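You operate a simulated robot arm through the tools that you are given. There is no shell and no other tool. Be economical: measure what you need, move in short steps, check, and stop when the job is done.

The job below is to be done with a simulated two-armed robot. You get a single attempt, and the scene is never put back.

Task
On the table, fold the blue napkin in half.
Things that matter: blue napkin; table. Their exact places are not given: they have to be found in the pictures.

The check looks at the end state, three seconds after you hand in, the way a careful person would. Anything else that was tipped, shoved, dropped, spilled or broken makes it a failure. Flat cloth is picked up by pressing the open fingertips on it (5 to 10 N) and closing them slowly along it; thin cloth reads only 2 to 8 mm in the jaws.

Robot
Two 6-joint arms with two-finger grippers on one trunk, on a base that drives. Base frame: it is fixed to the floor where the robot stands at the start and does not move with it; the origin is under the middle of the robot, x ahead of it, y to its left, z up; the surface under the hand at the start is at about z = 860. Readings come in mm, degrees, newtons and seconds.
The left shoulder is at the start at [30, 178, 888], the right one opposite. With the tool pointing down near the work surface each hand reaches from about 100 to 840 mm from the robot's upright axis, wherever it stands, measured 20 degrees to its own side. Places, roughly: table [900, 100, 900]. Payload 2.54 kg a hand.
Tool frame (each hand has its own): the origin (TCP) lies between the finger pads and is the grasp point; the fingertips stand 30 mm ahead of it; z points along the fingers, y is the line along which they close. Largest opening 116 mm; the body of the gripper starts 95 mm behind the TCP.
Orientation is that of the tool frame in the base frame, as a unit quaternion [x, y, z, w]. With the fingers straight down and closing along the base's y, the tool's x points along the base's -x, its y along +y and its z along -z.

Tools
- The arms move only by the tool nudge_tool. It takes "left_increments", "right_increments" or both (then of equal length, played together; a hand with none holds still); each is a list that holds one entry, the list of rows, each a list of 7 numbers: the shift along the tool's x, y, z in mm, then the turn, a rotation vector about the tool's x, y, z in rad, then the gripper command, from -1 (fully open) to 1 (shut), values between in proportion. In form: [[[x, y, z, ax, ay, az, gripper], ...]]. A call has 1 to 20 rows; each row shifts and turns the commanded pose from where the row before left it, along the tool's axes as they then stand. Rows are played at 5 a second. More than 50 mm and 8.6 degrees between two rows, or a gripper value outside its range, and nothing of the call is played. Where a pose cannot be reached the arm comes as near as it can. A force on the tool above 40 N (or 10 N above the force at the start of the call, whichever is more), or a blocked arm, ends the call early, and 0.2 s more pass. Each finger travels about 153 mm/s and halts on what it meets, pressing with about 45 N; the grip force reading is that of the motor and also rises with nothing between the fingers. The clock runs only during rows and for 0.2 s after the last one: add rows that do not move to give the fingers time. The reply holds the time, the measured pose of the TCP, the force on the tool along the base axes, the opening and the grip force, in the units named above and with some noise, with the torque about the TCP (base axes, N m) and any sound that the robot's microphone picked up, and new pictures: "show" is both (left out), scene, wrist or none (wrist: the cameras of the hands that moved).
- Cameras (640 x 400 px; columns grow to the right, rows downward): "scene" is now at [24.8, 36.7, 1597.8]; the picture's right is [0.42, -0.91, 0.00], its down [-0.79, -0.37, -0.49] and it looks along [0.44, 0.20, -0.87] (base axes); focal length 281 px, centre (320, 200). "left" rides on the left gripper at [69, 15, -122] in its tool frame; the picture's right is [-0.21, 0.98, 0.00], its down [-0.83, -0.18, -0.53] and it looks along [-0.52, -0.11, 0.85] (tool axes); focal length 251 px, centre (320, 200). "right" rides on the right gripper at [69, -15, -122] in its tool frame; the picture's right is [0.21, 0.98, 0.00], its down [-0.83, 0.18, -0.53] and it looks along [-0.52, 0.11, 0.85] (tool axes); focal length 251 px, centre (320, 200).
- raise_lower(by): slides the trunk up (or, below 0, down) by that many mm; the arms and the scene camera ride with it, the base frame stays. It gives what a move gives, with no picture.
- drive_base(legs): drives the robot by 1 to 6 legs, each [ahead, left, turn to the left] in mm, mm and degrees, along the robot's own axes; the way and the turn of a leg run together, so that a leg with both is an arc; at most 1500 mm and 180 degrees a leg. The arms and the cameras ride along, it lands a little off, and it stops where it bumps. It gives what a move gives, and a new picture of the scene camera.
- turn_head(pan, tilt): turns the head with the scene camera to pan (to the left, within 143 degrees either way) and tilt (down, from -29 to 69), counted from straight ahead of the robot. It gives what a move gives, and a new picture of the scene camera.
- point_at(camera, pixels): for up to 12 pixels [column, row] of the newest picture of that camera ("zoom" is the newest enlarged one), the place [x, y, z] in the base frame of the surface seen there, good to about 2 mm, but the place of the scene camera against the robot may be out by one fixed shift of up to 18 mm in any direction. The clock stands still meanwhile.
- zoom(camera, box): a new picture of the part [left, top, right, bottom] of that camera's present view, enlarged. The clock stands still meanwhile.
- hand_in(): hands the job in; it is judged then, once.

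Work in short steps. Measure before you move; look again where a grasp or a placing could have gone wrong, and mend it. You have 80 turns and 260 pictures in all, those below and enlarged ones among them. Open the grippers and draw the arms clear of the work before you hand the job in, unless the task says otherwise; then end with one line.

The tools are called after "Request:" by a JSON object that holds its "fn" and its "kwargs". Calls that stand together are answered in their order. nudge_tool: Moves the arms, as the interface text tells. Its arguments: {"type":"object","properties":{"left_increments":{"type":"array","items":{"type":"array","items":{"type":"array","items":{"type":"number"}}}},"right_increments":{"type":"array","items":{"type":"array","items":{"type":"array","items":{"type":"number"}}}},"show":{"type":"string","enum":["both","scene","wrist","none"]}},"required":[]} The other tools are called the same way: raise_lower (by) slides the trunk up or down; drive_base (legs) drives the base; turn_head (pan, tilt) turns the head that bears the scene camera; point_at (camera, pixels) gives the place of the surface under pixels of a picture; zoom (camera, box) takes an enlarged picture of a part of a camera's view; hand_in () hands the job in.

At the start:

```text
clock: 0.0
left_tool_pos: [412.5, 211.0, 1069.6]
left_tcp_rot: [0.0, 1.0, 0.0, -0.001]
left_force: [0.5, -0.1, 0.5]
left_wrist_torque: [0.01, 0.02, 0.02]
left_opening: 115.8
left_finger_force: 0.1
right_tool_pos: [482.0, -162.3, 1023.8]
right_tcp_rot: [0.0, 1.0, 0.0, 0.001]
right_force: [0.5, -0.4, -0.8]
right_wrist_torque: [0.03, 0.0, -0.03]
right_opening: 116.1
right_finger_force: 0.1
trunk travel left (down, up): [-100.0, 440.0]
robot x, y, heading: [-1.0, 1.6, -0.1]
head pan, tilt: [24.7, 60.9]
```

scene: 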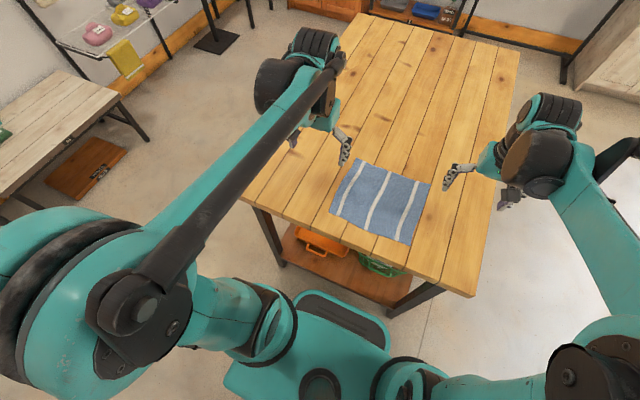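
right: 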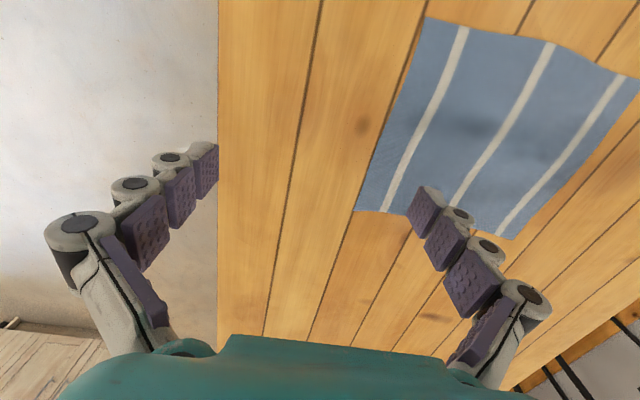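
left: 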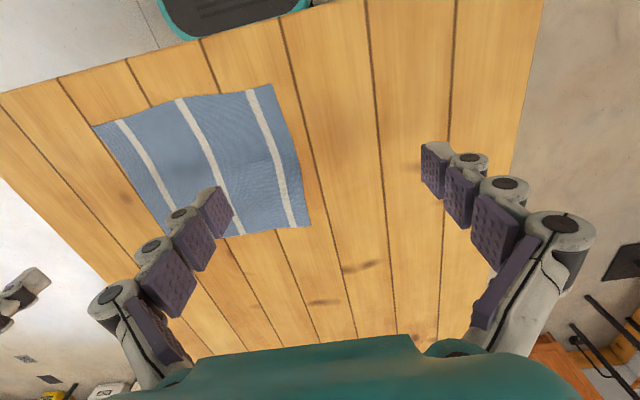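

The napkin shows in the scene at about (331..431, 160..244). I enlarge it and measure its corners with the scene and wrist cameras.

Request:
{"fn": "zoom", "kwargs": {"camera": "scene", "box": [300, 140, 460, 260]}}

Request:
{"fn": "point_at", "kwargs": {"camera": "right", "pixels": [[427, 18], [636, 82], [514, 239], [358, 209], [460, 130], [300, 150], [330, 300]]}}

Request:
{"fn": "point_at", "kwargs": {"camera": "left", "pixels": [[94, 125], [270, 86], [309, 226], [225, 236], [250, 160], [340, 200]]}}

```text
3.33 times, centred on (380, 200) of scene
```

zoom: 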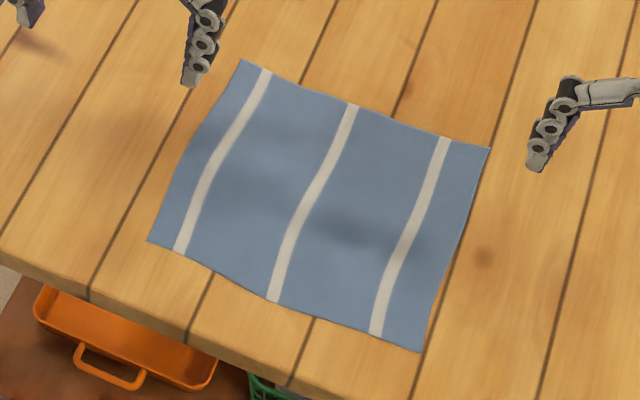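

```text
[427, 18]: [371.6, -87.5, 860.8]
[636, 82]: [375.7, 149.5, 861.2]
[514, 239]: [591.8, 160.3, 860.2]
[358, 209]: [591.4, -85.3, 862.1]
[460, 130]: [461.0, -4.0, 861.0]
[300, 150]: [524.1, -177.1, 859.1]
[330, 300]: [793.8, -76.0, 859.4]
```

```text
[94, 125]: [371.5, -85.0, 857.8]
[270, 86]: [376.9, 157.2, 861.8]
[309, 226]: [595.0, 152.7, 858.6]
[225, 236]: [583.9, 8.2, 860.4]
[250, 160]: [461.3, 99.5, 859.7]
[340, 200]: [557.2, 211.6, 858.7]
```

Napkin spans x 373–593, y −86…+156 on a table at z≈859. I'll take the two far corners with both hands and fold the far edge back onto the near edge. First I hover both hands above the far corners with jaws about 50 mm open.

Request:
{"fn": "nudge_tool", "kwargs": {"left_increments": [[[-21.5, -11.5, 17.5, 0, 0, 0, 0.14], [-21.5, -11.5, 17.5, 0, 0, 0, 0.14], [-21.5, -11.5, 17.5, 0, 0, 0, 0.14], [-21.5, -11.5, 17.5, 0, 0, 0, 0.14], [-21.5, -11.5, 17.5, 0, 0, 0, 0.14], [-21.5, -11.5, 17.5, 0, 0, 0, 0.14], [-21.5, -11.5, 17.5, 0, 0, 0, 0.14], [-21.5, -11.5, 17.1, 0, 0, 0, 0.14], [0, 0, 0, 0, 0, 0, 0.14]]], "right_increments": [[[-13, 14, 11.7, 0, 0, 0, 0.14], [-13, 14, 11.7, 0, 0, 0, 0.14], [-13, 14, 11.7, 0, 0, 0, 0.14], [-13, 14, 11.7, 0, 0, 0, 0.14], [-13, 14, 11.7, 0, 0, 0, 0.14], [-13, 14, 11.7, 0, 0, 0, 0.14], [-13, 14, 11.7, 0, 0, 0, 0.14], [-13, 14, 11.7, 0, 0, 0, 0.14], [0, 0, 0, 0, 0, 0, 0.14]]]}}

```text
clock: 2.0
left_tool_pos: [584.0, 118.2, 932.2]
left_tcp_rot: [0.0, 1.0, 0.0, 0.001]
left_force: [0.0, -0.2, -0.1]
left_wrist_torque: [0.02, -0.01, -0.05]
left_opening: 50.0
left_finger_force: 0.0
right_tool_pos: [583.2, -48.4, 931.7]
right_tcp_rot: [-0.001, 1.0, 0.0, 0.0]
right_force: [0.0, 0.3, 0.1]
right_wrist_torque: [0.0, -0.06, -0.03]
right_opening: 49.8
right_finger_force: 0.1
trunk travel left (down, up): [-100.0, 440.0]
robot x, y, heading: [0.7, 2.1, 0.2]
head pan, tilt: [24.7, 60.9]
```

scene: 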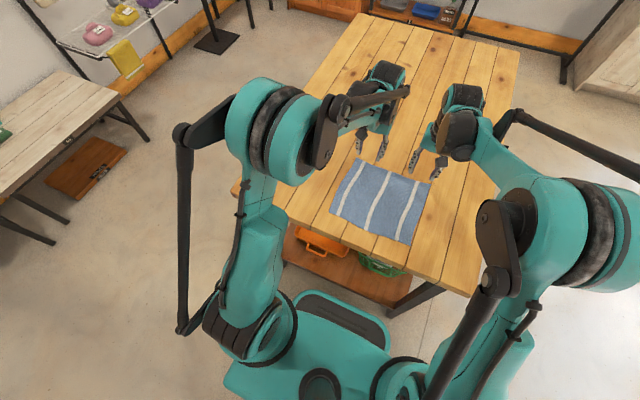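
right: 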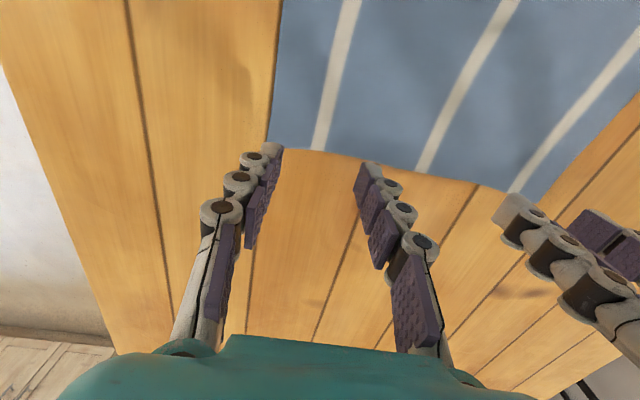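
left: 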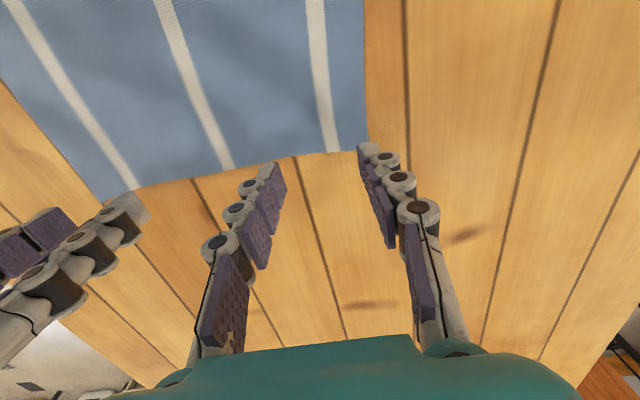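

The far hem is visible in both wrist views (right: rows ~150–185; left: ~150–185). I measure it along each jaw.

Request:
{"fn": "point_at", "kwargs": {"camera": "right", "pixels": [[270, 140], [310, 148], [345, 154], [410, 168], [470, 180], [300, 200], [370, 162]]}}

Request:
{"fn": "point_at", "kwargs": {"camera": "left", "pixels": [[352, 149], [320, 152], [290, 155], [240, 163], [190, 176], [340, 200], [366, 130]]}}

```text
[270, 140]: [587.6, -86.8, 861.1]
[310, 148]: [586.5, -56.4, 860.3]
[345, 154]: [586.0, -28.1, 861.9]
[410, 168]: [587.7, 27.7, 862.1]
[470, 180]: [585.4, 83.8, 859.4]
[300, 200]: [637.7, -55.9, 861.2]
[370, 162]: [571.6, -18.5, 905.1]
```

```text
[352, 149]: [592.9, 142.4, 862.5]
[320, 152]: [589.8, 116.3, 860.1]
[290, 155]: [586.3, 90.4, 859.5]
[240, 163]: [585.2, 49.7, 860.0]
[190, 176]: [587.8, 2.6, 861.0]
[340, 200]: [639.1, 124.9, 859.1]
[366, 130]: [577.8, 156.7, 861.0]
```

Hem lies at x≈587–592; I shift 5 mm back and come down to about 5 mm above the cloth.

Request:
{"fn": "nudge_tool", "kwargs": {"left_increments": [[[5, 0, 12, 0, 0, 0, 0.14], [0, 0, 12, 0, 0, 0, 0.14], [0, 0, 10, 0, 0, 0, 0.14], [0, 0, 0, 0, 0, 0, 0.14]]], "right_increments": [[[5, 0, 12, 0, 0, 0, 0.14], [0, 0, 12, 0, 0, 0, 0.14], [0, 0, 10, 0, 0, 0, 0.14], [0, 0, 0, 0, 0, 0, 0.14]]], "show": "wrist"}}

```text
clock: 3.0
left_tool_pos: [580.2, 117.8, 897.1]
left_tcp_rot: [0.0, 1.0, 0.0, 0.0]
left_force: [0.2, -0.1, 0.4]
left_wrist_torque: [-0.02, 0.03, 0.02]
left_opening: 49.5
left_finger_force: 0.0
right_tool_pos: [580.2, -48.8, 895.9]
right_tcp_rot: [0.0, 1.0, 0.0, 0.0]
right_force: [0.3, 0.0, -0.4]
right_wrist_torque: [-0.01, 0.02, -0.04]
right_opening: 49.6
right_finger_force: 0.1
trunk travel left (down, up): [-100.0, 440.0]
robot x, y, heading: [1.4, -3.7, 0.1]
head pan, tilt: [24.7, 60.9]
```

right: 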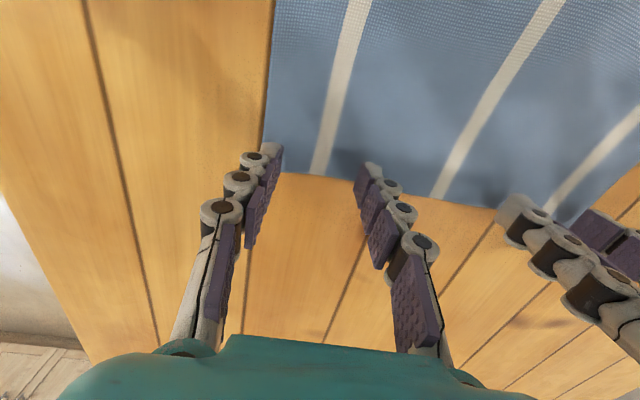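
left: 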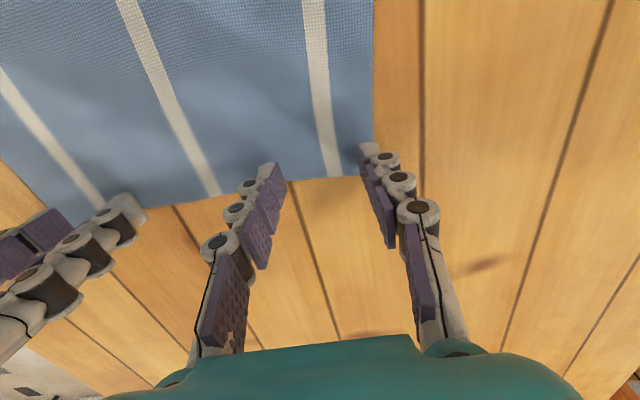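

Tips are about 6 mm above the cloth, inside the hem. I lower in small steps until I feel contact.

Request:
{"fn": "nudge_tool", "kwargs": {"left_increments": [[[0, 0, 2, 0, 0, 0, 0.14], [0, 0, 2, 0, 0, 0, 0.14], [0, 0, 2, 0, 0, 0, 0.14], [0, 0, 0, 0, 0, 0, 0.14]]], "right_increments": [[[0, 0, 2, 0, 0, 0, 0.14], [0, 0, 2, 0, 0, 0, 0.14], [0, 0, 1, 0, 0, 0, 0.14], [0, 0, 0, 0, 0, 0, 0.14]]], "show": "none"}}

```text
clock: 4.0
left_tool_pos: [579.5, 119.0, 890.9]
left_tcp_rot: [0.001, 1.0, 0.0, 0.0]
left_force: [0.2, -0.2, 0.2]
left_wrist_torque: [0.0, 0.0, 0.03]
left_opening: 49.8
left_finger_force: 0.1
right_tool_pos: [579.7, -49.8, 890.6]
right_tcp_rot: [-0.001, 1.0, 0.0, 0.0]
right_force: [-0.1, 0.7, 0.2]
right_wrist_torque: [-0.02, 0.0, 0.03]
right_opening: 49.8
right_finger_force: 0.1
trunk travel left (down, up): [-100.0, 440.0]
robot x, y, heading: [-1.3, -1.6, -0.1]
head pan, tilt: [24.7, 60.9]
```

Request:
{"fn": "nudge_tool", "kwargs": {"left_increments": [[[0, 0, 1, 0, 0, 0, 0.14], [0, 0, 1, 0, 0, 0, 0.14], [0, 0, 0, 0, 0, 0, 0.14]]], "right_increments": [[[0, 0, 1, 0, 0, 0, 0.14], [0, 0, 1, 0, 0, 0, 0.14], [0, 0, 0, 0, 0, 0, 0.14]]], "show": "none"}}

```text
clock: 4.8
left_tool_pos: [578.8, 119.9, 890.6]
left_tcp_rot: [0.0, 1.0, 0.0, 0.001]
left_force: [1.1, -0.8, 7.4]
left_wrist_torque: [-0.07, 0.0, 0.0]
left_opening: 50.6
left_finger_force: 0.1
right_tool_pos: [579.8, -51.4, 890.8]
right_tcp_rot: [0.0, 1.0, 0.0, 0.001]
right_force: [2.3, 0.4, 25.6]
right_wrist_torque: [0.07, 0.02, 0.01]
right_opening: 49.8
right_finger_force: 7.9
trunk travel left (down, up): [-100.0, 440.0]
robot x, y, heading: [-2.6, -3.2, 0.0]
head pan, tilt: [24.7, 60.9]
```

Contact: left 7 N, right 26 N (too much). I ease the right up 1.2 mm.

Request:
{"fn": "nudge_tool", "kwargs": {"right_increments": [[[0, 0, -1.2, 0, 0, 0, 0.14], [0, 0, 0, 0, 0, 0, 0.14]]], "show": "none"}}

```text
clock: 5.4
left_tool_pos: [579.4, 118.2, 889.6]
left_tcp_rot: [0.0, 1.0, 0.0, 0.001]
left_force: [0.4, 0.0, 11.2]
left_wrist_torque: [-0.12, -0.1, 0.03]
left_opening: 51.0
left_finger_force: 0.8
right_tool_pos: [579.5, -50.1, 890.7]
right_tcp_rot: [0.0, 1.0, 0.0, 0.0]
right_force: [-0.5, 0.2, 0.5]
right_wrist_torque: [-0.01, -0.03, 0.03]
right_opening: 49.7
right_finger_force: 0.1
trunk travel left (down, up): [-100.0, 440.0]
robot x, y, heading: [-0.3, -0.3, -0.2]
head pan, tilt: [24.7, 60.9]
```

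Request:
{"fn": "nudge_tool", "kwargs": {"left_increments": [[[0, 0, -0.1, 0, 0, 0, 0.14], [0, 0, 0, 0, 0, 0, 0.14]]], "right_increments": [[[0, 0, 0.5, 0, 0, 0, 0.14], [0, 0, 0, 0, 0, 0, 0.14]]], "show": "none"}}

```text
clock: 6.0
left_tool_pos: [579.8, 117.8, 890.0]
left_tcp_rot: [0.001, 1.0, 0.0, -0.001]
left_force: [-1.4, -1.0, 19.0]
left_wrist_torque: [-0.05, 0.05, -0.02]
left_opening: 49.0
left_finger_force: 7.5
right_tool_pos: [579.6, -51.4, 890.3]
right_tcp_rot: [0.0, 1.0, 0.0, 0.0]
right_force: [-0.9, -0.2, 4.7]
right_wrist_torque: [0.0, 0.04, -0.02]
right_opening: 50.4
right_finger_force: 0.2
trunk travel left (down, up): [-100.0, 440.0]
robot x, y, heading: [2.0, 1.2, 0.2]
head pan, tilt: [24.7, 60.9]
```

Left has crept to 19 N, right is 4.7 N; I trim both and begin closing slowly.

Request:
{"fn": "nudge_tool", "kwargs": {"left_increments": [[[0, 0, -0.6, 0, 0, 0, 0.14], [0, 0, 0, 0, 0, 0, 0.2], [0, 0, 0, 0, 0, 0, 0.26], [0, 0, 0, 0, 0, 0, 0.32], [0, 0, 0, 0, 0, 0, 0.38], [0, 0, 0, 0, 0, 0, 0.44]]], "right_increments": [[[0, 0, 0.1, 0, 0, 0, 0.14], [0, 0, 0, 0, 0, 0, 0.2], [0, 0, 0, 0, 0, 0, 0.26], [0, 0, 0, 0, 0, 0, 0.32], [0, 0, 0, 0, 0, 0, 0.38], [0, 0, 0, 0, 0, 0, 0.44]]], "show": "wrist"}}

```text
clock: 7.4
left_tool_pos: [579.6, 119.5, 889.7]
left_tcp_rot: [0.0, 1.0, 0.0, 0.001]
left_force: [-0.3, -1.2, 10.0]
left_wrist_torque: [-0.09, 0.03, 0.02]
left_opening: 32.6
left_finger_force: 0.2
right_tool_pos: [578.9, -49.8, 890.7]
right_tcp_rot: [0.0, 1.0, 0.0, 0.001]
right_force: [0.1, 1.7, 14.4]
right_wrist_torque: [0.22, 0.07, 0.0]
right_opening: 33.7
right_finger_force: 0.0
trunk travel left (down, up): [-100.0, 440.0]
robot x, y, heading: [-0.2, 0.4, -0.2]
head pan, tilt: [24.7, 60.9]
```

right: 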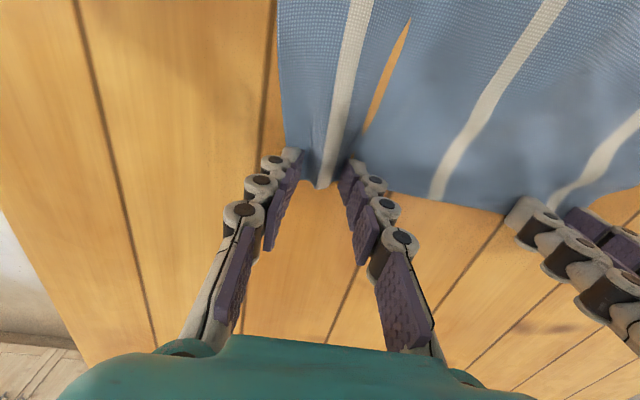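
left: 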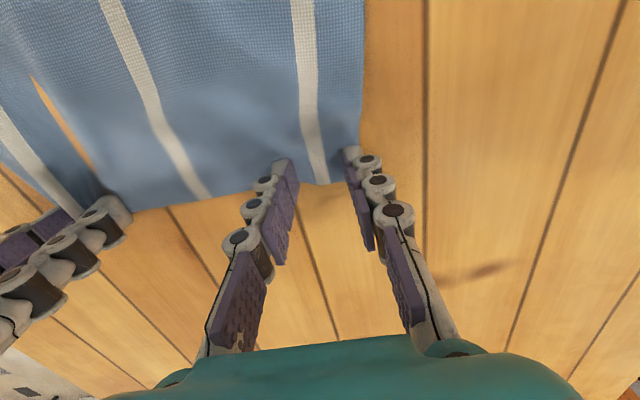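

Cloth is rucking between the fingers on both sides; forces are 10–14 N. I continue closing.

Request:
{"fn": "nudge_tool", "kwargs": {"left_increments": [[[0, 0, 0, 0, 0, 0, 0.5], [0, 0, 0, 0, 0, 0, 0.56], [0, 0, 0, 0, 0, 0, 0.62], [0, 0, 0, 0, 0, 0, 0.68], [0, 0, 0, 0, 0, 0, 0.74], [0, 0, 0, 0, 0, 0, 0.8], [0, 0, 0, 0, 0, 0, 0.86], [0, 0, 0, 0, 0, 0, 0.92], [0, 0, 0, 0, 0, 0, 1], [0, 0, 0, 0, 0, 0, 1], [0, 0, 0, 0, 0, 0, 1]]], "right_increments": [[[0, 0, -0.2, 0, 0, 0, 0.5], [0, 0, 0, 0, 0, 0, 0.56], [0, 0, 0, 0, 0, 0, 0.62], [0, 0, 0, 0, 0, 0, 0.68], [0, 0, 0, 0, 0, 0, 0.74], [0, 0, 0, 0, 0, 0, 0.8], [0, 0, 0, 0, 0, 0, 0.86], [0, 0, 0, 0, 0, 0, 0.92], [0, 0, 0, 0, 0, 0, 1], [0, 0, 0, 0, 0, 0, 1], [0, 0, 0, 0, 0, 0, 1]]]}}

```text
clock: 9.8
left_tool_pos: [580.4, 118.6, 889.3]
left_tcp_rot: [0.0, 1.0, 0.0, 0.0]
left_force: [-1.0, 0.0, -0.3]
left_wrist_torque: [-0.03, 0.02, 0.03]
left_opening: 0.0
left_finger_force: 28.5
right_tool_pos: [579.3, -49.8, 890.1]
right_tcp_rot: [0.0, 1.0, -0.001, 0.0]
right_force: [0.0, 0.3, 6.2]
right_wrist_torque: [0.05, -0.09, 0.01]
right_opening: 0.0
right_finger_force: 27.6
trunk travel left (down, up): [-100.0, 440.0]
robot x, y, heading: [-2.4, 0.8, -0.0]
head pan, tilt: [24.7, 60.9]
```

scene: 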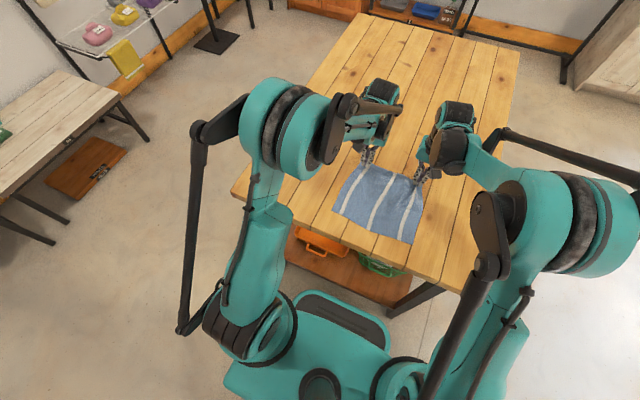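
right: 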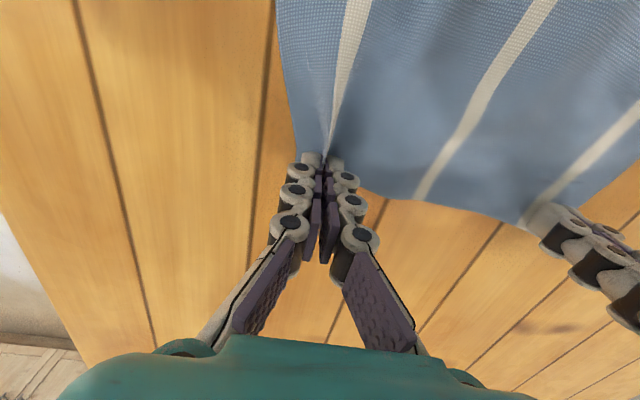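
left: 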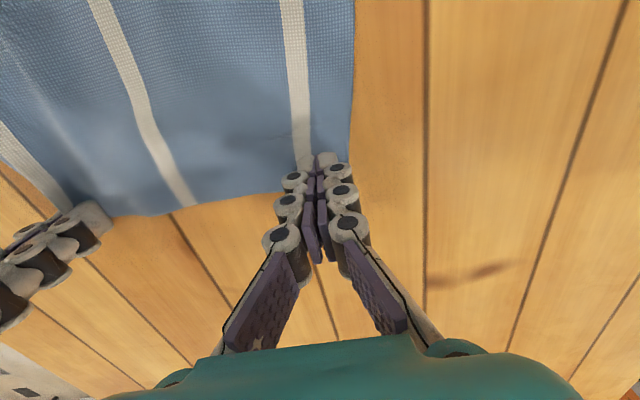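

Both jaws read 0.0 mm, which may mean the cloth slipped out. I lift 15 mm to see.

Request:
{"fn": "nudge_tool", "kwargs": {"left_increments": [[[0, 0, -8, 0, 0, 0, 1], [0, 0, -8, 0, 0, 0, 1], [0, 0, 0, 0, 0, 0, 1]]], "right_increments": [[[0, 0, -8, 0, 0, 0, 1], [0, 0, -8, 0, 0, 0, 1], [0, 0, 0, 0, 0, 0, 1]]], "show": "wrist"}}

```text
clock: 10.6
left_tool_pos: [579.9, 118.2, 905.5]
left_tcp_rot: [-0.001, 1.0, 0.0, 0.0]
left_force: [0.0, -0.1, 0.2]
left_wrist_torque: [-0.01, -0.03, 0.02]
left_opening: 0.0
left_finger_force: 29.1
right_tool_pos: [578.6, -49.0, 905.5]
right_tcp_rot: [-0.001, 1.0, 0.0, 0.0]
right_force: [-0.6, -0.6, 1.1]
right_wrist_torque: [0.03, 0.01, 0.01]
right_opening: 4.7
right_finger_force: 31.0
trunk travel left (down, up): [-100.0, 440.0]
robot x, y, heading: [0.0, 3.2, -0.1]
head pan, tilt: [24.7, 60.9]
```

right: 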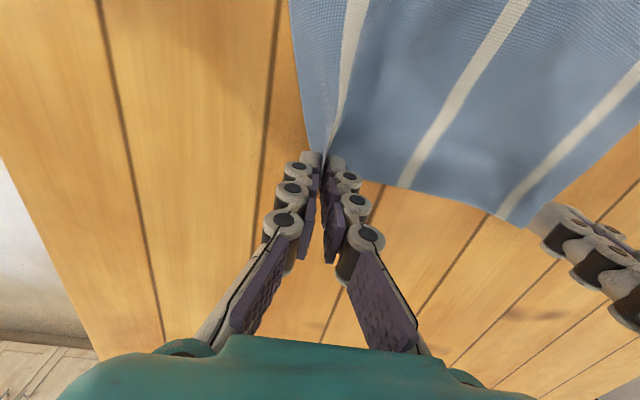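
left: 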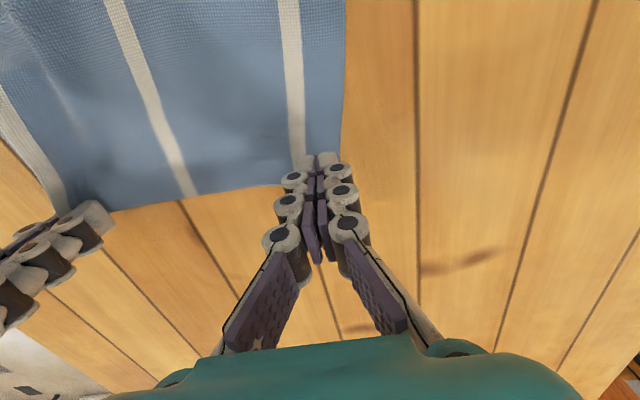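

Right hand holds the cloth (4.7 mm); left missed, its outer finger being at the cloth edge. I lower the right back, lift and open the left to re-measure.

Request:
{"fn": "nudge_tool", "kwargs": {"left_increments": [[[0, 0, -10, 0, 0, 0, 0.6], [0, 0, -10, 0, 0, 0, 0.14], [0, 0, 0, 0, 0, 0, 0.14]]], "right_increments": [[[0, 0, 7, 0, 0, 0, 1], [0, 0, 6, 0, 0, 0, 1], [0, 0, 0, 0, 0, 0, 1]]], "show": "wrist"}}

```text
clock: 11.4
left_tool_pos: [580.0, 120.2, 925.8]
left_tcp_rot: [0.0, 1.0, 0.001, 0.0]
left_force: [0.4, 0.1, 0.0]
left_wrist_torque: [0.01, -0.01, -0.01]
left_opening: 50.0
left_finger_force: 0.1
right_tool_pos: [579.9, -50.0, 892.6]
right_tcp_rot: [0.0, 1.0, 0.0, -0.001]
right_force: [0.3, 0.3, 2.0]
right_wrist_torque: [-0.02, 0.02, 0.0]
right_opening: 4.7
right_finger_force: 31.0
trunk travel left (down, up): [-100.0, 440.0]
robot x, y, heading: [1.5, -3.5, 0.1]
head pan, tilt: [24.7, 60.9]
```

right: 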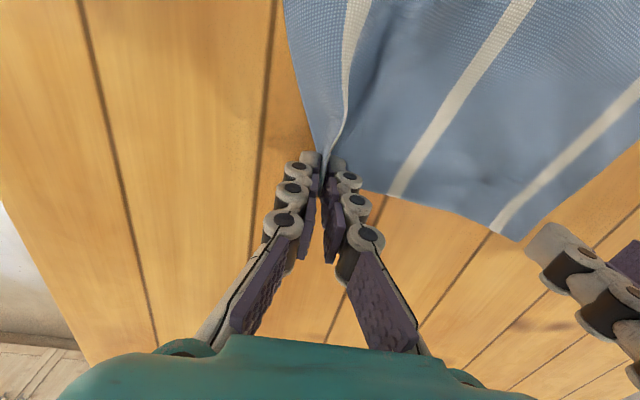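
left: 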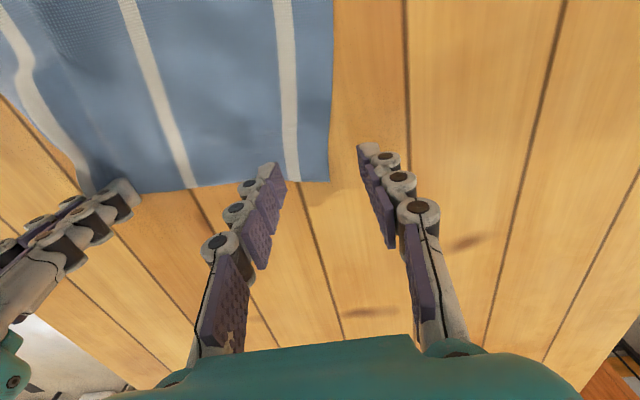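

Request:
{"fn": "point_at", "kwargs": {"camera": "left", "pixels": [[327, 178], [300, 181], [215, 184], [330, 130], [170, 187], [331, 60]]}}

```text
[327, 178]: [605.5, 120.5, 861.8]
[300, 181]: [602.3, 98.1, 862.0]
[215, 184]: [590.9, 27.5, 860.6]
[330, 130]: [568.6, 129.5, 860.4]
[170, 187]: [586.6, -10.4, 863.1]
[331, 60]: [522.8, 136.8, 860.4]
```

The left corner is now at (605, 121). I recentre the left jaws at (594, 86) with a 40 mm opening and come down to just above the cloth.

Request:
{"fn": "nudge_tool", "kwargs": {"left_increments": [[[-7, -17, 0, 0, 0, 0, 0.31], [-7, -17, 0, 0, 0, 0, 0.31], [0, 0, 12, 0, 0, 0, 0.31], [0, 0, 12, 0, 0, 0, 0.31], [0, 0, 8, 0, 0, 0, 0.31], [0, 0, 2, 0, 0, 0, 0.31], [0, 0, 0, 0, 0, 0, 0.31]]], "show": "wrist"}}

```text
clock: 13.0
left_tool_pos: [593.4, 86.8, 891.6]
left_tcp_rot: [-0.001, 1.0, 0.0, 0.0]
left_force: [0.4, -0.8, 1.0]
left_wrist_torque: [0.02, 0.03, 0.0]
left_opening: 40.0
left_finger_force: 0.0
right_tool_pos: [578.4, -50.9, 893.5]
right_tcp_rot: [0.001, 1.0, 0.0, 0.0]
right_force: [0.3, 0.8, -1.1]
right_wrist_torque: [0.08, 0.03, -0.02]
right_opening: 5.1
right_finger_force: 33.0
trunk travel left (down, up): [-100.0, 440.0]
robot x, y, heading: [-0.4, -0.7, -0.2]
head pan, tilt: [24.7, 60.9]
```

left: 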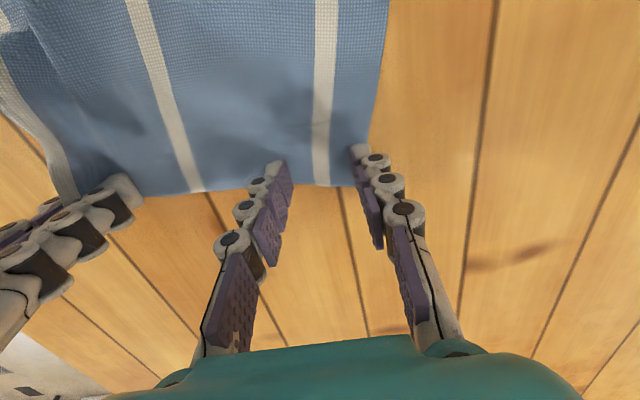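

Outer finger is on the cloth only narrowly; I shift 4 mm inward and press down.

Request:
{"fn": "nudge_tool", "kwargs": {"left_increments": [[[0, -4, 0, 0, 0, 0, 0.31], [0, 0, 1, 0, 0, 0, 0.31], [0, 0, 0.8, 0, 0, 0, 0.31], [0, 0, 0, 0, 0, 0, 0.31]]], "show": "none"}}

```text
clock: 14.0
left_tool_pos: [594.2, 81.1, 890.0]
left_tcp_rot: [0.001, 1.0, 0.0, 0.001]
left_force: [2.9, 1.0, 13.4]
left_wrist_torque: [0.02, -0.12, 0.01]
left_opening: 40.3
left_finger_force: 0.3
right_tool_pos: [578.5, -51.0, 892.8]
right_tcp_rot: [0.0, 1.0, -0.001, 0.001]
right_force: [0.5, 2.4, -1.5]
right_wrist_torque: [0.04, -0.03, -0.02]
right_opening: 4.7
right_finger_force: 39.9
trunk travel left (down, up): [-100.0, 440.0]
robot x, y, heading: [1.8, 2.0, 0.1]
head pan, tilt: [24.7, 60.9]
```

13 N contact. Closing slowly, first half, then checking the force.

Request:
{"fn": "nudge_tool", "kwargs": {"left_increments": [[[0, 0, 0, 0, 0, 0, 0.36], [0, 0, 0, 0, 0, 0, 0.41], [0, 0, 0, 0, 0, 0, 0.46], [0, 0, 0, 0, 0, 0, 0.51], [0, 0, 0, 0, 0, 0, 0.56], [0, 0, 0, 0, 0, 0, 0.61], [0, 0, 0, 0, 0, 0, 0.66]]], "show": "wrist"}}

```text
clock: 15.6
left_tool_pos: [592.7, 81.8, 890.8]
left_tcp_rot: [-0.001, 1.0, 0.0, 0.001]
left_force: [-0.6, -1.4, 17.7]
left_wrist_torque: [-0.21, 0.05, 0.02]
left_opening: 19.6
left_finger_force: 0.1
right_tool_pos: [578.3, -51.2, 894.6]
right_tcp_rot: [0.0, 1.0, -0.001, 0.001]
right_force: [0.4, 3.3, -0.9]
right_wrist_torque: [0.11, -0.06, 0.01]
right_opening: 2.5
right_finger_force: 29.5
trunk travel left (down, up): [-100.0, 440.0]
robot x, y, heading: [-1.1, -0.5, -0.0]
head pan, tilt: [24.7, 60.9]
```

left: 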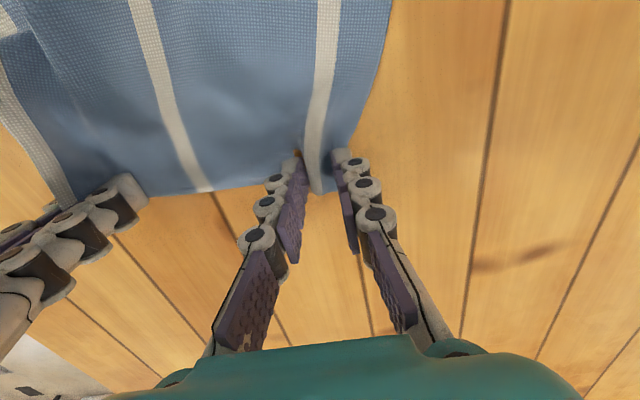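

A good ruck has formed on the left, but it is tugging the right grip (now 2.5 mm); I finish closing while moving the right hand 6 mm inward to relieve it.

Request:
{"fn": "nudge_tool", "kwargs": {"left_increments": [[[0, 0, 0, 0, 0, 0, 0.71], [0, 0, 0, 0, 0, 0, 0.76], [0, 0, 0, 0, 0, 0, 0.81], [0, 0, 0, 0, 0, 0, 0.86], [0, 0, 0, 0, 0, 0, 0.91], [0, 0, 0, 0, 0, 0, 1], [0, 0, 0, 0, 0, 0, 1], [0, 0, 0, 0, 0, 0, 1]]], "right_increments": [[[0, 2, 0, 0, 0, 0, 1], [0, 2, 0, 0, 0, 0, 1], [0, 2, 0, 0, 0, 0, 1], [0, 0, 0, 0, 0, 0, 1], [0, 0, 0, 0, 0, 0, 1], [0, 0, 0, 0, 0, 0, 1], [0, 0, 0, 0, 0, 0, 1], [0, 0, 0, 0, 0, 0, 1]]], "show": "wrist"}}

```text
clock: 17.4
left_tool_pos: [594.4, 80.6, 889.6]
left_tcp_rot: [-0.001, 1.0, 0.0, 0.0]
left_force: [0.8, -2.7, -0.6]
left_wrist_torque: [-0.25, 0.03, 0.01]
left_opening: 3.9
left_finger_force: 39.0
right_tool_pos: [579.4, -43.9, 893.2]
right_tcp_rot: [0.0, 1.0, 0.0, 0.0]
right_force: [-0.9, 6.2, 8.6]
right_wrist_torque: [-0.72, 0.01, 0.01]
right_opening: 0.0
right_finger_force: 26.3
trunk travel left (down, up): [-100.0, 440.0]
robot x, y, heading: [-0.7, 0.3, 0.0]
head pan, tilt: [24.7, 60.9]
```

right: 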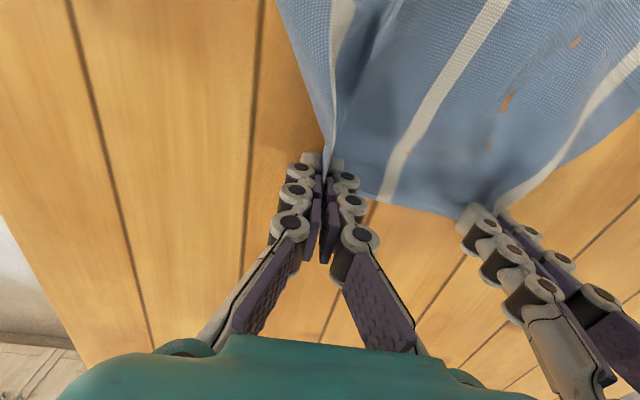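
left: 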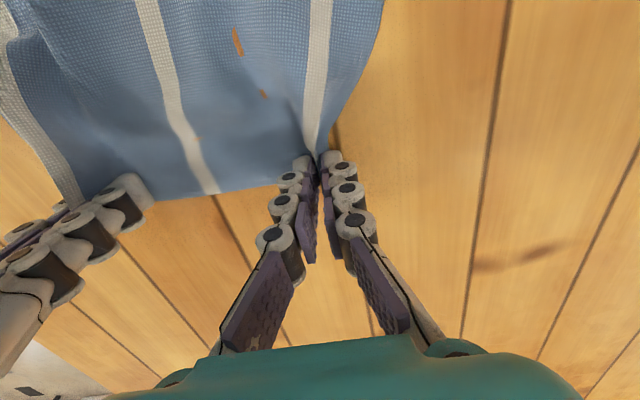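

Left now holds 3.9 mm; right reads 0.0 again. I lift both a little to see if the right still holds (as it read 4.7 after lifting before).

Request:
{"fn": "nudge_tool", "kwargs": {"left_increments": [[[0, 0, -6, 0, 0, 0, 1], [0, 0, -6, 0, 0, 0, 1], [0, 0, 0, 0, 0, 0, 1]]], "right_increments": [[[0, -1, -6, 0, 0, 0, 1], [0, -1, -6, 0, 0, 0, 1], [0, 0, 0, 0, 0, 0, 1]]], "show": "wrist"}}

```text
clock: 18.2
left_tool_pos: [593.2, 80.1, 902.7]
left_tcp_rot: [0.0, 1.0, 0.0, 0.0]
left_force: [0.6, -3.9, -0.6]
left_wrist_torque: [-0.2, 0.04, 0.03]
left_opening: 3.9
left_finger_force: 32.0
right_tool_pos: [580.3, -46.6, 904.2]
right_tcp_rot: [-0.001, 1.0, 0.001, 0.0]
right_force: [0.0, 3.4, 0.7]
right_wrist_torque: [0.19, -0.02, 0.01]
right_opening: 2.4
right_finger_force: 29.3
trunk travel left (down, up): [-100.0, 440.0]
robot x, y, heading: [1.4, -1.1, 0.3]
head pan, tilt: [24.7, 60.9]
```

right: 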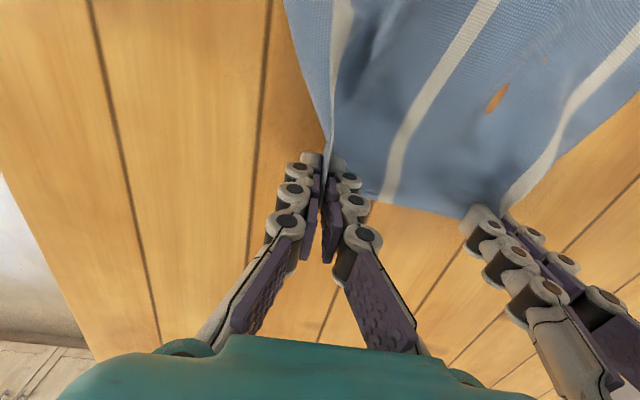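
left: 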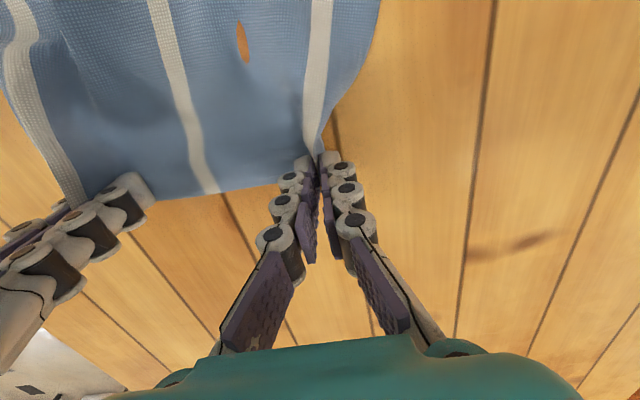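

Both hands hold the cloth (3.9 and 2.4 mm). I carry the far edge up and back along an arc to above the fold line.

Request:
{"fn": "nudge_tool", "kwargs": {"left_increments": [[[6, 0, -13, 0, 0, 0, 1], [7, 0, -14, 0, 0, 0, 1], [10, 0, -13, 0, 0, 0, 1], [10, 0, -12, 0, 0, 0, 1], [12, 0, -10, 0, 0, 0, 1], [13, 0, -10, 0, 0, 0, 1], [12, 0, -6, 0, 0, 0, 1], [13, 0, -6, 0, 0, 0, 1], [0, 0, 0, 0, 0, 0, 1]]], "right_increments": [[[6, 0, -13, 0, 0, 0, 1], [7, 0, -14, 0, 0, 0, 1], [10, 0, -13, 0, 0, 0, 1], [10, 0, -12, 0, 0, 0, 1], [12, 0, -10, 0, 0, 0, 1], [13, 0, -10, 0, 0, 0, 1], [12, 0, -6, 0, 0, 0, 1], [13, 0, -6, 0, 0, 0, 1], [0, 0, 0, 0, 0, 0, 1]]]}}

```text
clock: 20.2
left_tool_pos: [511.9, 81.1, 983.8]
left_tcp_rot: [0.0, 1.0, 0.0, 0.0]
left_force: [0.4, -6.3, -0.9]
left_wrist_torque: [-0.06, 0.04, -0.02]
left_opening: 3.3
left_finger_force: 36.4
right_tool_pos: [498.1, -45.5, 986.9]
right_tcp_rot: [0.001, 1.0, 0.0, 0.0]
right_force: [0.1, 8.7, -0.6]
right_wrist_torque: [0.26, 0.0, 0.05]
right_opening: 2.9
right_finger_force: 30.4
trunk travel left (down, up): [-100.0, 440.0]
robot x, y, heading: [1.5, 3.7, 0.3]
head pan, tilt: [24.7, 60.9]
```

scene: 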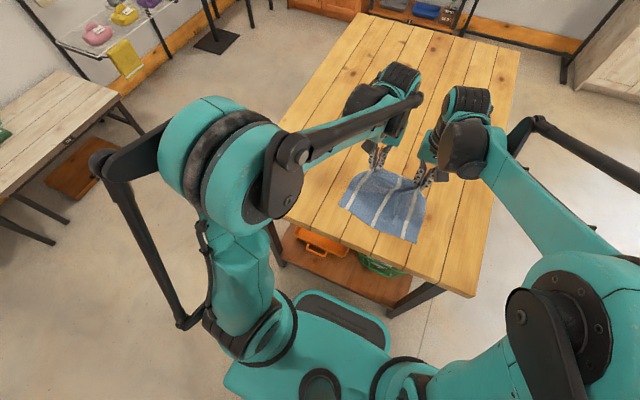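
right: 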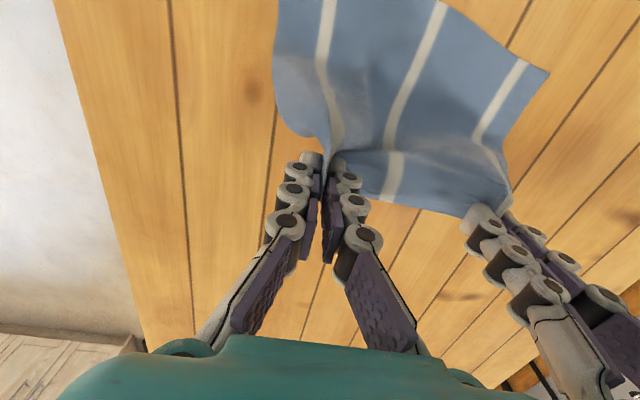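
left: 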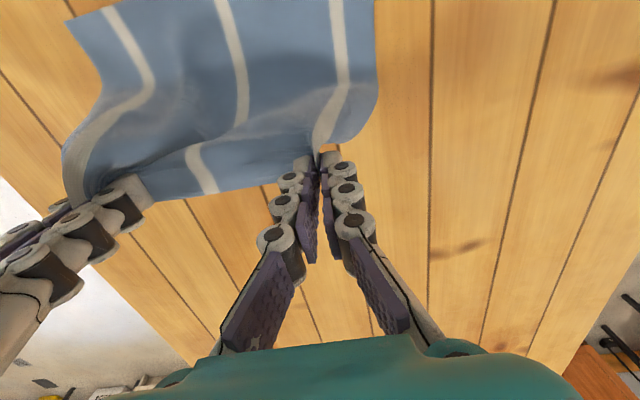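

Going well: both corners held, cloth hanging between. I measure the near edge where it lies now.

Request:
{"fn": "point_at", "kwargs": {"camera": "left", "pixels": [[70, 20], [122, 2], [374, 60], [100, 80]]}}

Request:
{"fn": "point_at", "kwargs": {"camera": "right", "pixels": [[546, 72], [500, 40], [450, 8], [275, 60], [505, 140]]}}

Request:
{"fn": "zoom", "kwargs": {"camera": "scene", "box": [300, 140, 460, 260]}}

```text
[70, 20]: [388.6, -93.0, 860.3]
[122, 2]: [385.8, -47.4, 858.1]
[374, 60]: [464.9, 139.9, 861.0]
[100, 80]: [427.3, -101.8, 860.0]
```

```text
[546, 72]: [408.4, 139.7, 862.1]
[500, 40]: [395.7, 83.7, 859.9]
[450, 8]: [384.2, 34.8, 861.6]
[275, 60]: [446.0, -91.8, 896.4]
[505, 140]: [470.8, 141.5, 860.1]
```

```text
3.33 times, centred on (380, 200) of scene
```

zoom: 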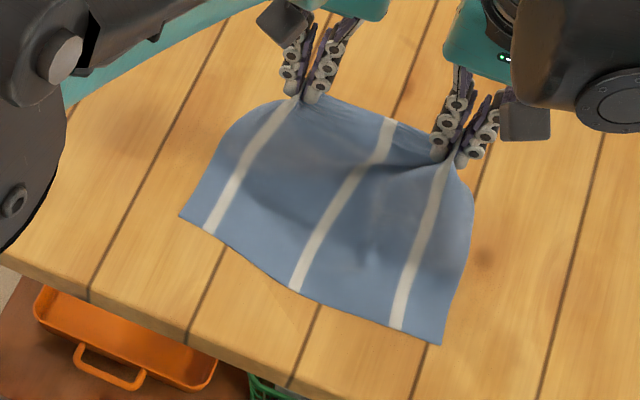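

Near edge runs from (388,−93) over (384,35) to (408,140). I now carry the held edge back over it while tilting the fingers forward, first part of the descent.

Request:
{"fn": "nudge_tool", "kwargs": {"left_increments": [[[12.8, -1, 0, 0, -0.087, 0, 1], [12.9, 0, 0.9, 0, -0.087, 0, 1], [13.3, 0, 1.7, 0, -0.087, 0, 1], [13.9, 0, 2.5, 0, -0.087, 0, 1], [15.1, 0, 4.1, 0, -0.087, 0, 1], [16.2, 0, 4.6, 0, -0.087, 0, 1], [17.6, 0, 4.9, 0, -0.087, 0, 1], [0, 0, 0, 0, 0, 0, 1]]], "right_increments": [[[12.8, 1, 0, 0, -0.087, 0, 1], [12.9, 0, 0.9, 0, -0.087, 0, 1], [13.3, 0, 1.7, 0, -0.087, 0, 1], [13.9, 0, 2.5, 0, -0.087, 0, 1], [15.1, 0, 4.1, 0, -0.087, 0, 1], [16.2, 0, 4.6, 0, -0.087, 0, 1], [17.6, 0, 4.9, 0, -0.087, 0, 1], [0, 0, 0, 0, 0, 0, 1]]]}}

```text
clock: 22.0
left_tool_pos: [421.2, 78.3, 939.4]
left_tcp_rot: [0.0, 0.954, 0.0, 0.301]
left_force: [-4.8, 0.2, 7.3]
left_wrist_torque: [-0.06, 0.02, -0.08]
left_opening: 0.4
left_finger_force: 29.7
right_tool_pos: [407.0, -45.8, 942.3]
right_tcp_rot: [-0.001, 0.954, 0.0, 0.3]
right_force: [2.2, 1.1, -1.3]
right_wrist_torque: [-0.12, 0.04, -0.05]
right_opening: 6.0
right_finger_force: 34.8
trunk travel left (down, up): [-100.0, 440.0]
robot x, y, heading: [-2.0, 2.9, 0.2]
head pan, tilt: [24.7, 60.9]
```

scene: 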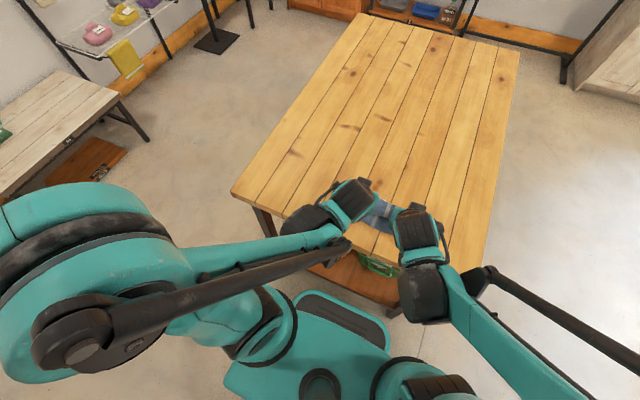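
right: 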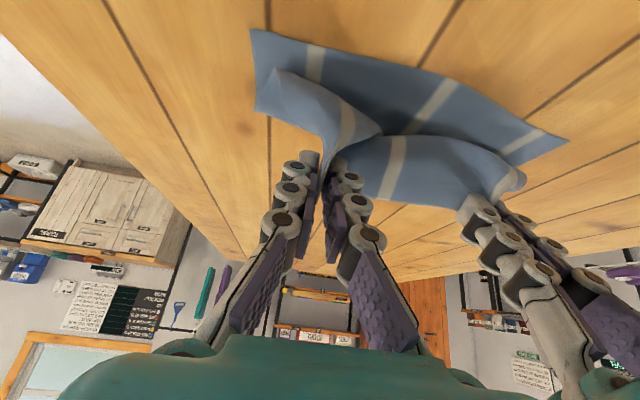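
left: 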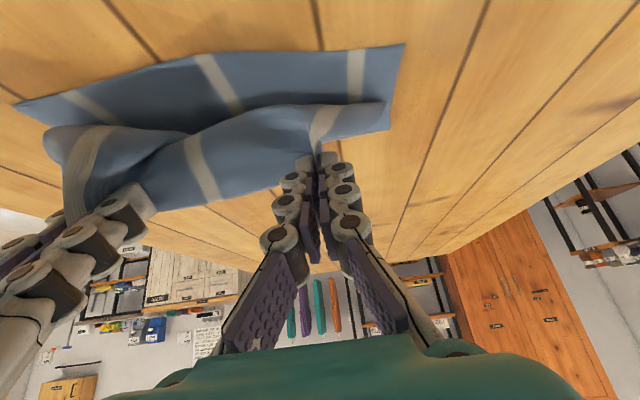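

The fold is forming; left reads 0.4 mm but the cloth still appears in its tips at (318,150). I measure where the near edge is.

Request:
{"fn": "point_at", "kwargs": {"camera": "left", "pixels": [[400, 46], [340, 50], [200, 56], [20, 104], [388, 125], [335, 150], [315, 125]]}}

Request:
{"fn": "point_at", "kwargs": {"camera": "right", "pixels": [[252, 32], [340, 50], [560, 140], [272, 75], [330, 140], [257, 110], [500, 185]]}}

Request:
{"fn": "zoom", "kwargs": {"camera": "left", "box": [240, 60, 400, 160]}}

```text
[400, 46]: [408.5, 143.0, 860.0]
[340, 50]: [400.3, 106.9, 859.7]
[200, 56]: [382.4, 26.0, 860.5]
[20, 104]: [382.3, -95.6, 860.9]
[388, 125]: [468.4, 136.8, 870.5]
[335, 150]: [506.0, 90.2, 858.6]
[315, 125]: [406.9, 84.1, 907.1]
```

```text
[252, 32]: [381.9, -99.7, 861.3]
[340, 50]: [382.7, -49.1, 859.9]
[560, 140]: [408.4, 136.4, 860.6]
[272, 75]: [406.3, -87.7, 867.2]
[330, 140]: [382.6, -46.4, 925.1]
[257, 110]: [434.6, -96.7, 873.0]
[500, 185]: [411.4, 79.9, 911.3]
```

```text
4.00 times, centred on (320, 110) of left
```

zoom: 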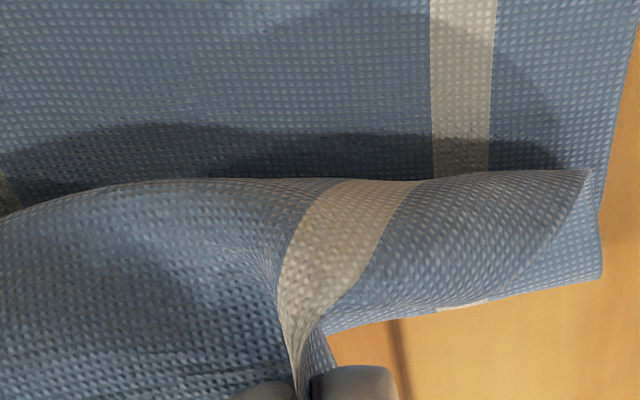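

Hem overhangs ahead of the grips by ~25 mm toward the near edge (left hem ≈407 vs near edge ≈395). I lower 36 mm while going back another 12 mm.

Request:
{"fn": "nudge_tool", "kwargs": {"left_increments": [[[7.6, 0, 5.7, 0, -0.05, 0, 1], [7.9, 0, 5.3, 0, -0.05, 0, 1], [8.1, 0, 4.9, 0, -0.05, 0, 1], [8.4, 0, 4.5, 0, -0.05, 0, 1], [0, 0, 0, 0, 0, 0, 1]]], "right_increments": [[[7.6, 0, 5.7, 0, -0.05, 0, 1], [7.9, 0, 5.3, 0, -0.05, 0, 1], [8.1, 0, 4.9, 0, -0.05, 0, 1], [8.4, 0, 4.5, 0, -0.05, 0, 1], [0, 0, 0, 0, 0, 0, 1]]], "show": "wrist"}}

```text
clock: 23.2
left_tool_pos: [410.6, 78.1, 914.6]
left_tcp_rot: [0.0, 0.92, 0.0, 0.393]
left_force: [-4.6, -1.5, 4.7]
left_wrist_torque: [-0.07, -0.05, -0.03]
left_opening: 0.5
left_finger_force: 31.5
left hand out of reach, approached as far as the arm can: row 4
right_tool_pos: [395.8, -44.6, 912.9]
right_tcp_rot: [0.0, 0.92, 0.0, 0.392]
right_force: [-1.8, 1.0, 4.1]
right_wrist_torque: [-0.19, 0.1, -0.19]
right_opening: 0.0
right_finger_force: 25.1
right hand out of reach, approached as far as the arm can: row 4
trunk travel left (down, up): [-100.0, 440.0]
robot x, y, heading: [-1.8, 3.3, -0.1]
head pan, tilt: [24.7, 60.9]
```

right: 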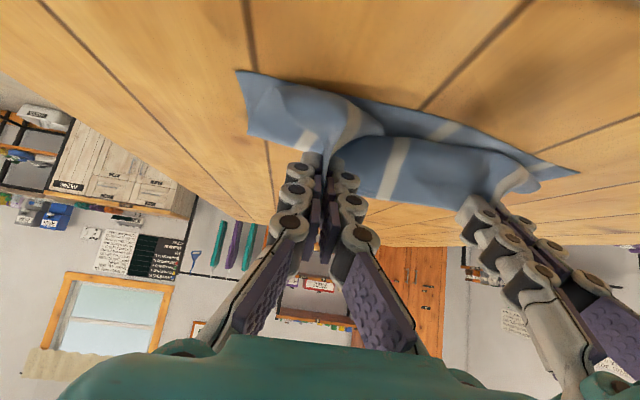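
left: 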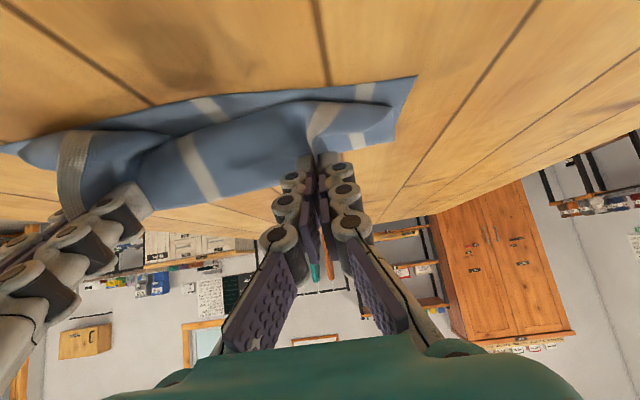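

The arms hit their tilt limit at 46°, but the trunk can lower them. I check the hem against the near edge first.

Request:
{"fn": "point_at", "kwargs": {"camera": "left", "pixels": [[414, 78], [340, 87], [200, 100], [384, 106], [330, 102], [240, 112], [120, 133]]}}

Request:
{"fn": "point_at", "kwargs": {"camera": "right", "pixels": [[238, 72], [245, 78], [320, 92], [400, 112], [480, 140], [370, 122], [575, 172], [510, 155]]}}

Request:
{"fn": "zoom", "kwargs": {"camera": "right", "box": [220, 40, 620, 240]}}

```text
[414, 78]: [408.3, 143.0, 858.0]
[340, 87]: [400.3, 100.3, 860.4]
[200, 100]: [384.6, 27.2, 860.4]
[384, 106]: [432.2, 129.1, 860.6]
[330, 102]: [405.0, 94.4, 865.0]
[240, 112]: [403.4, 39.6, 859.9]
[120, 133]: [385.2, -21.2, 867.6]
```

```text
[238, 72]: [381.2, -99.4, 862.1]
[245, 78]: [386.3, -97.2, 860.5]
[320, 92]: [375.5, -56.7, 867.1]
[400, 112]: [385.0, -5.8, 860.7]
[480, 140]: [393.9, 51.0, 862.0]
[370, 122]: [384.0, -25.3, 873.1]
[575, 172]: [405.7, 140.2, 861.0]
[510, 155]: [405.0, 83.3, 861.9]
```

```text
1.60 times, centred on (420, 140) of right
```

zoom: 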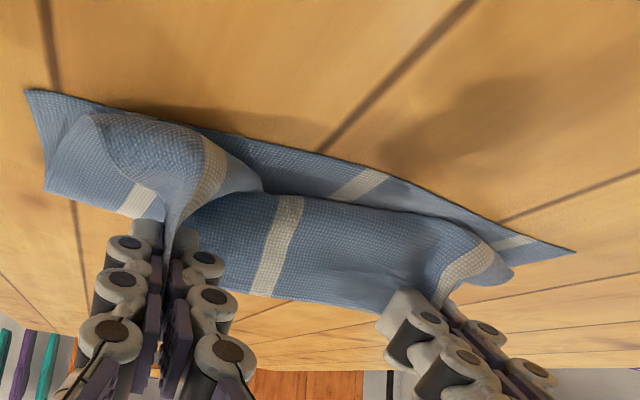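

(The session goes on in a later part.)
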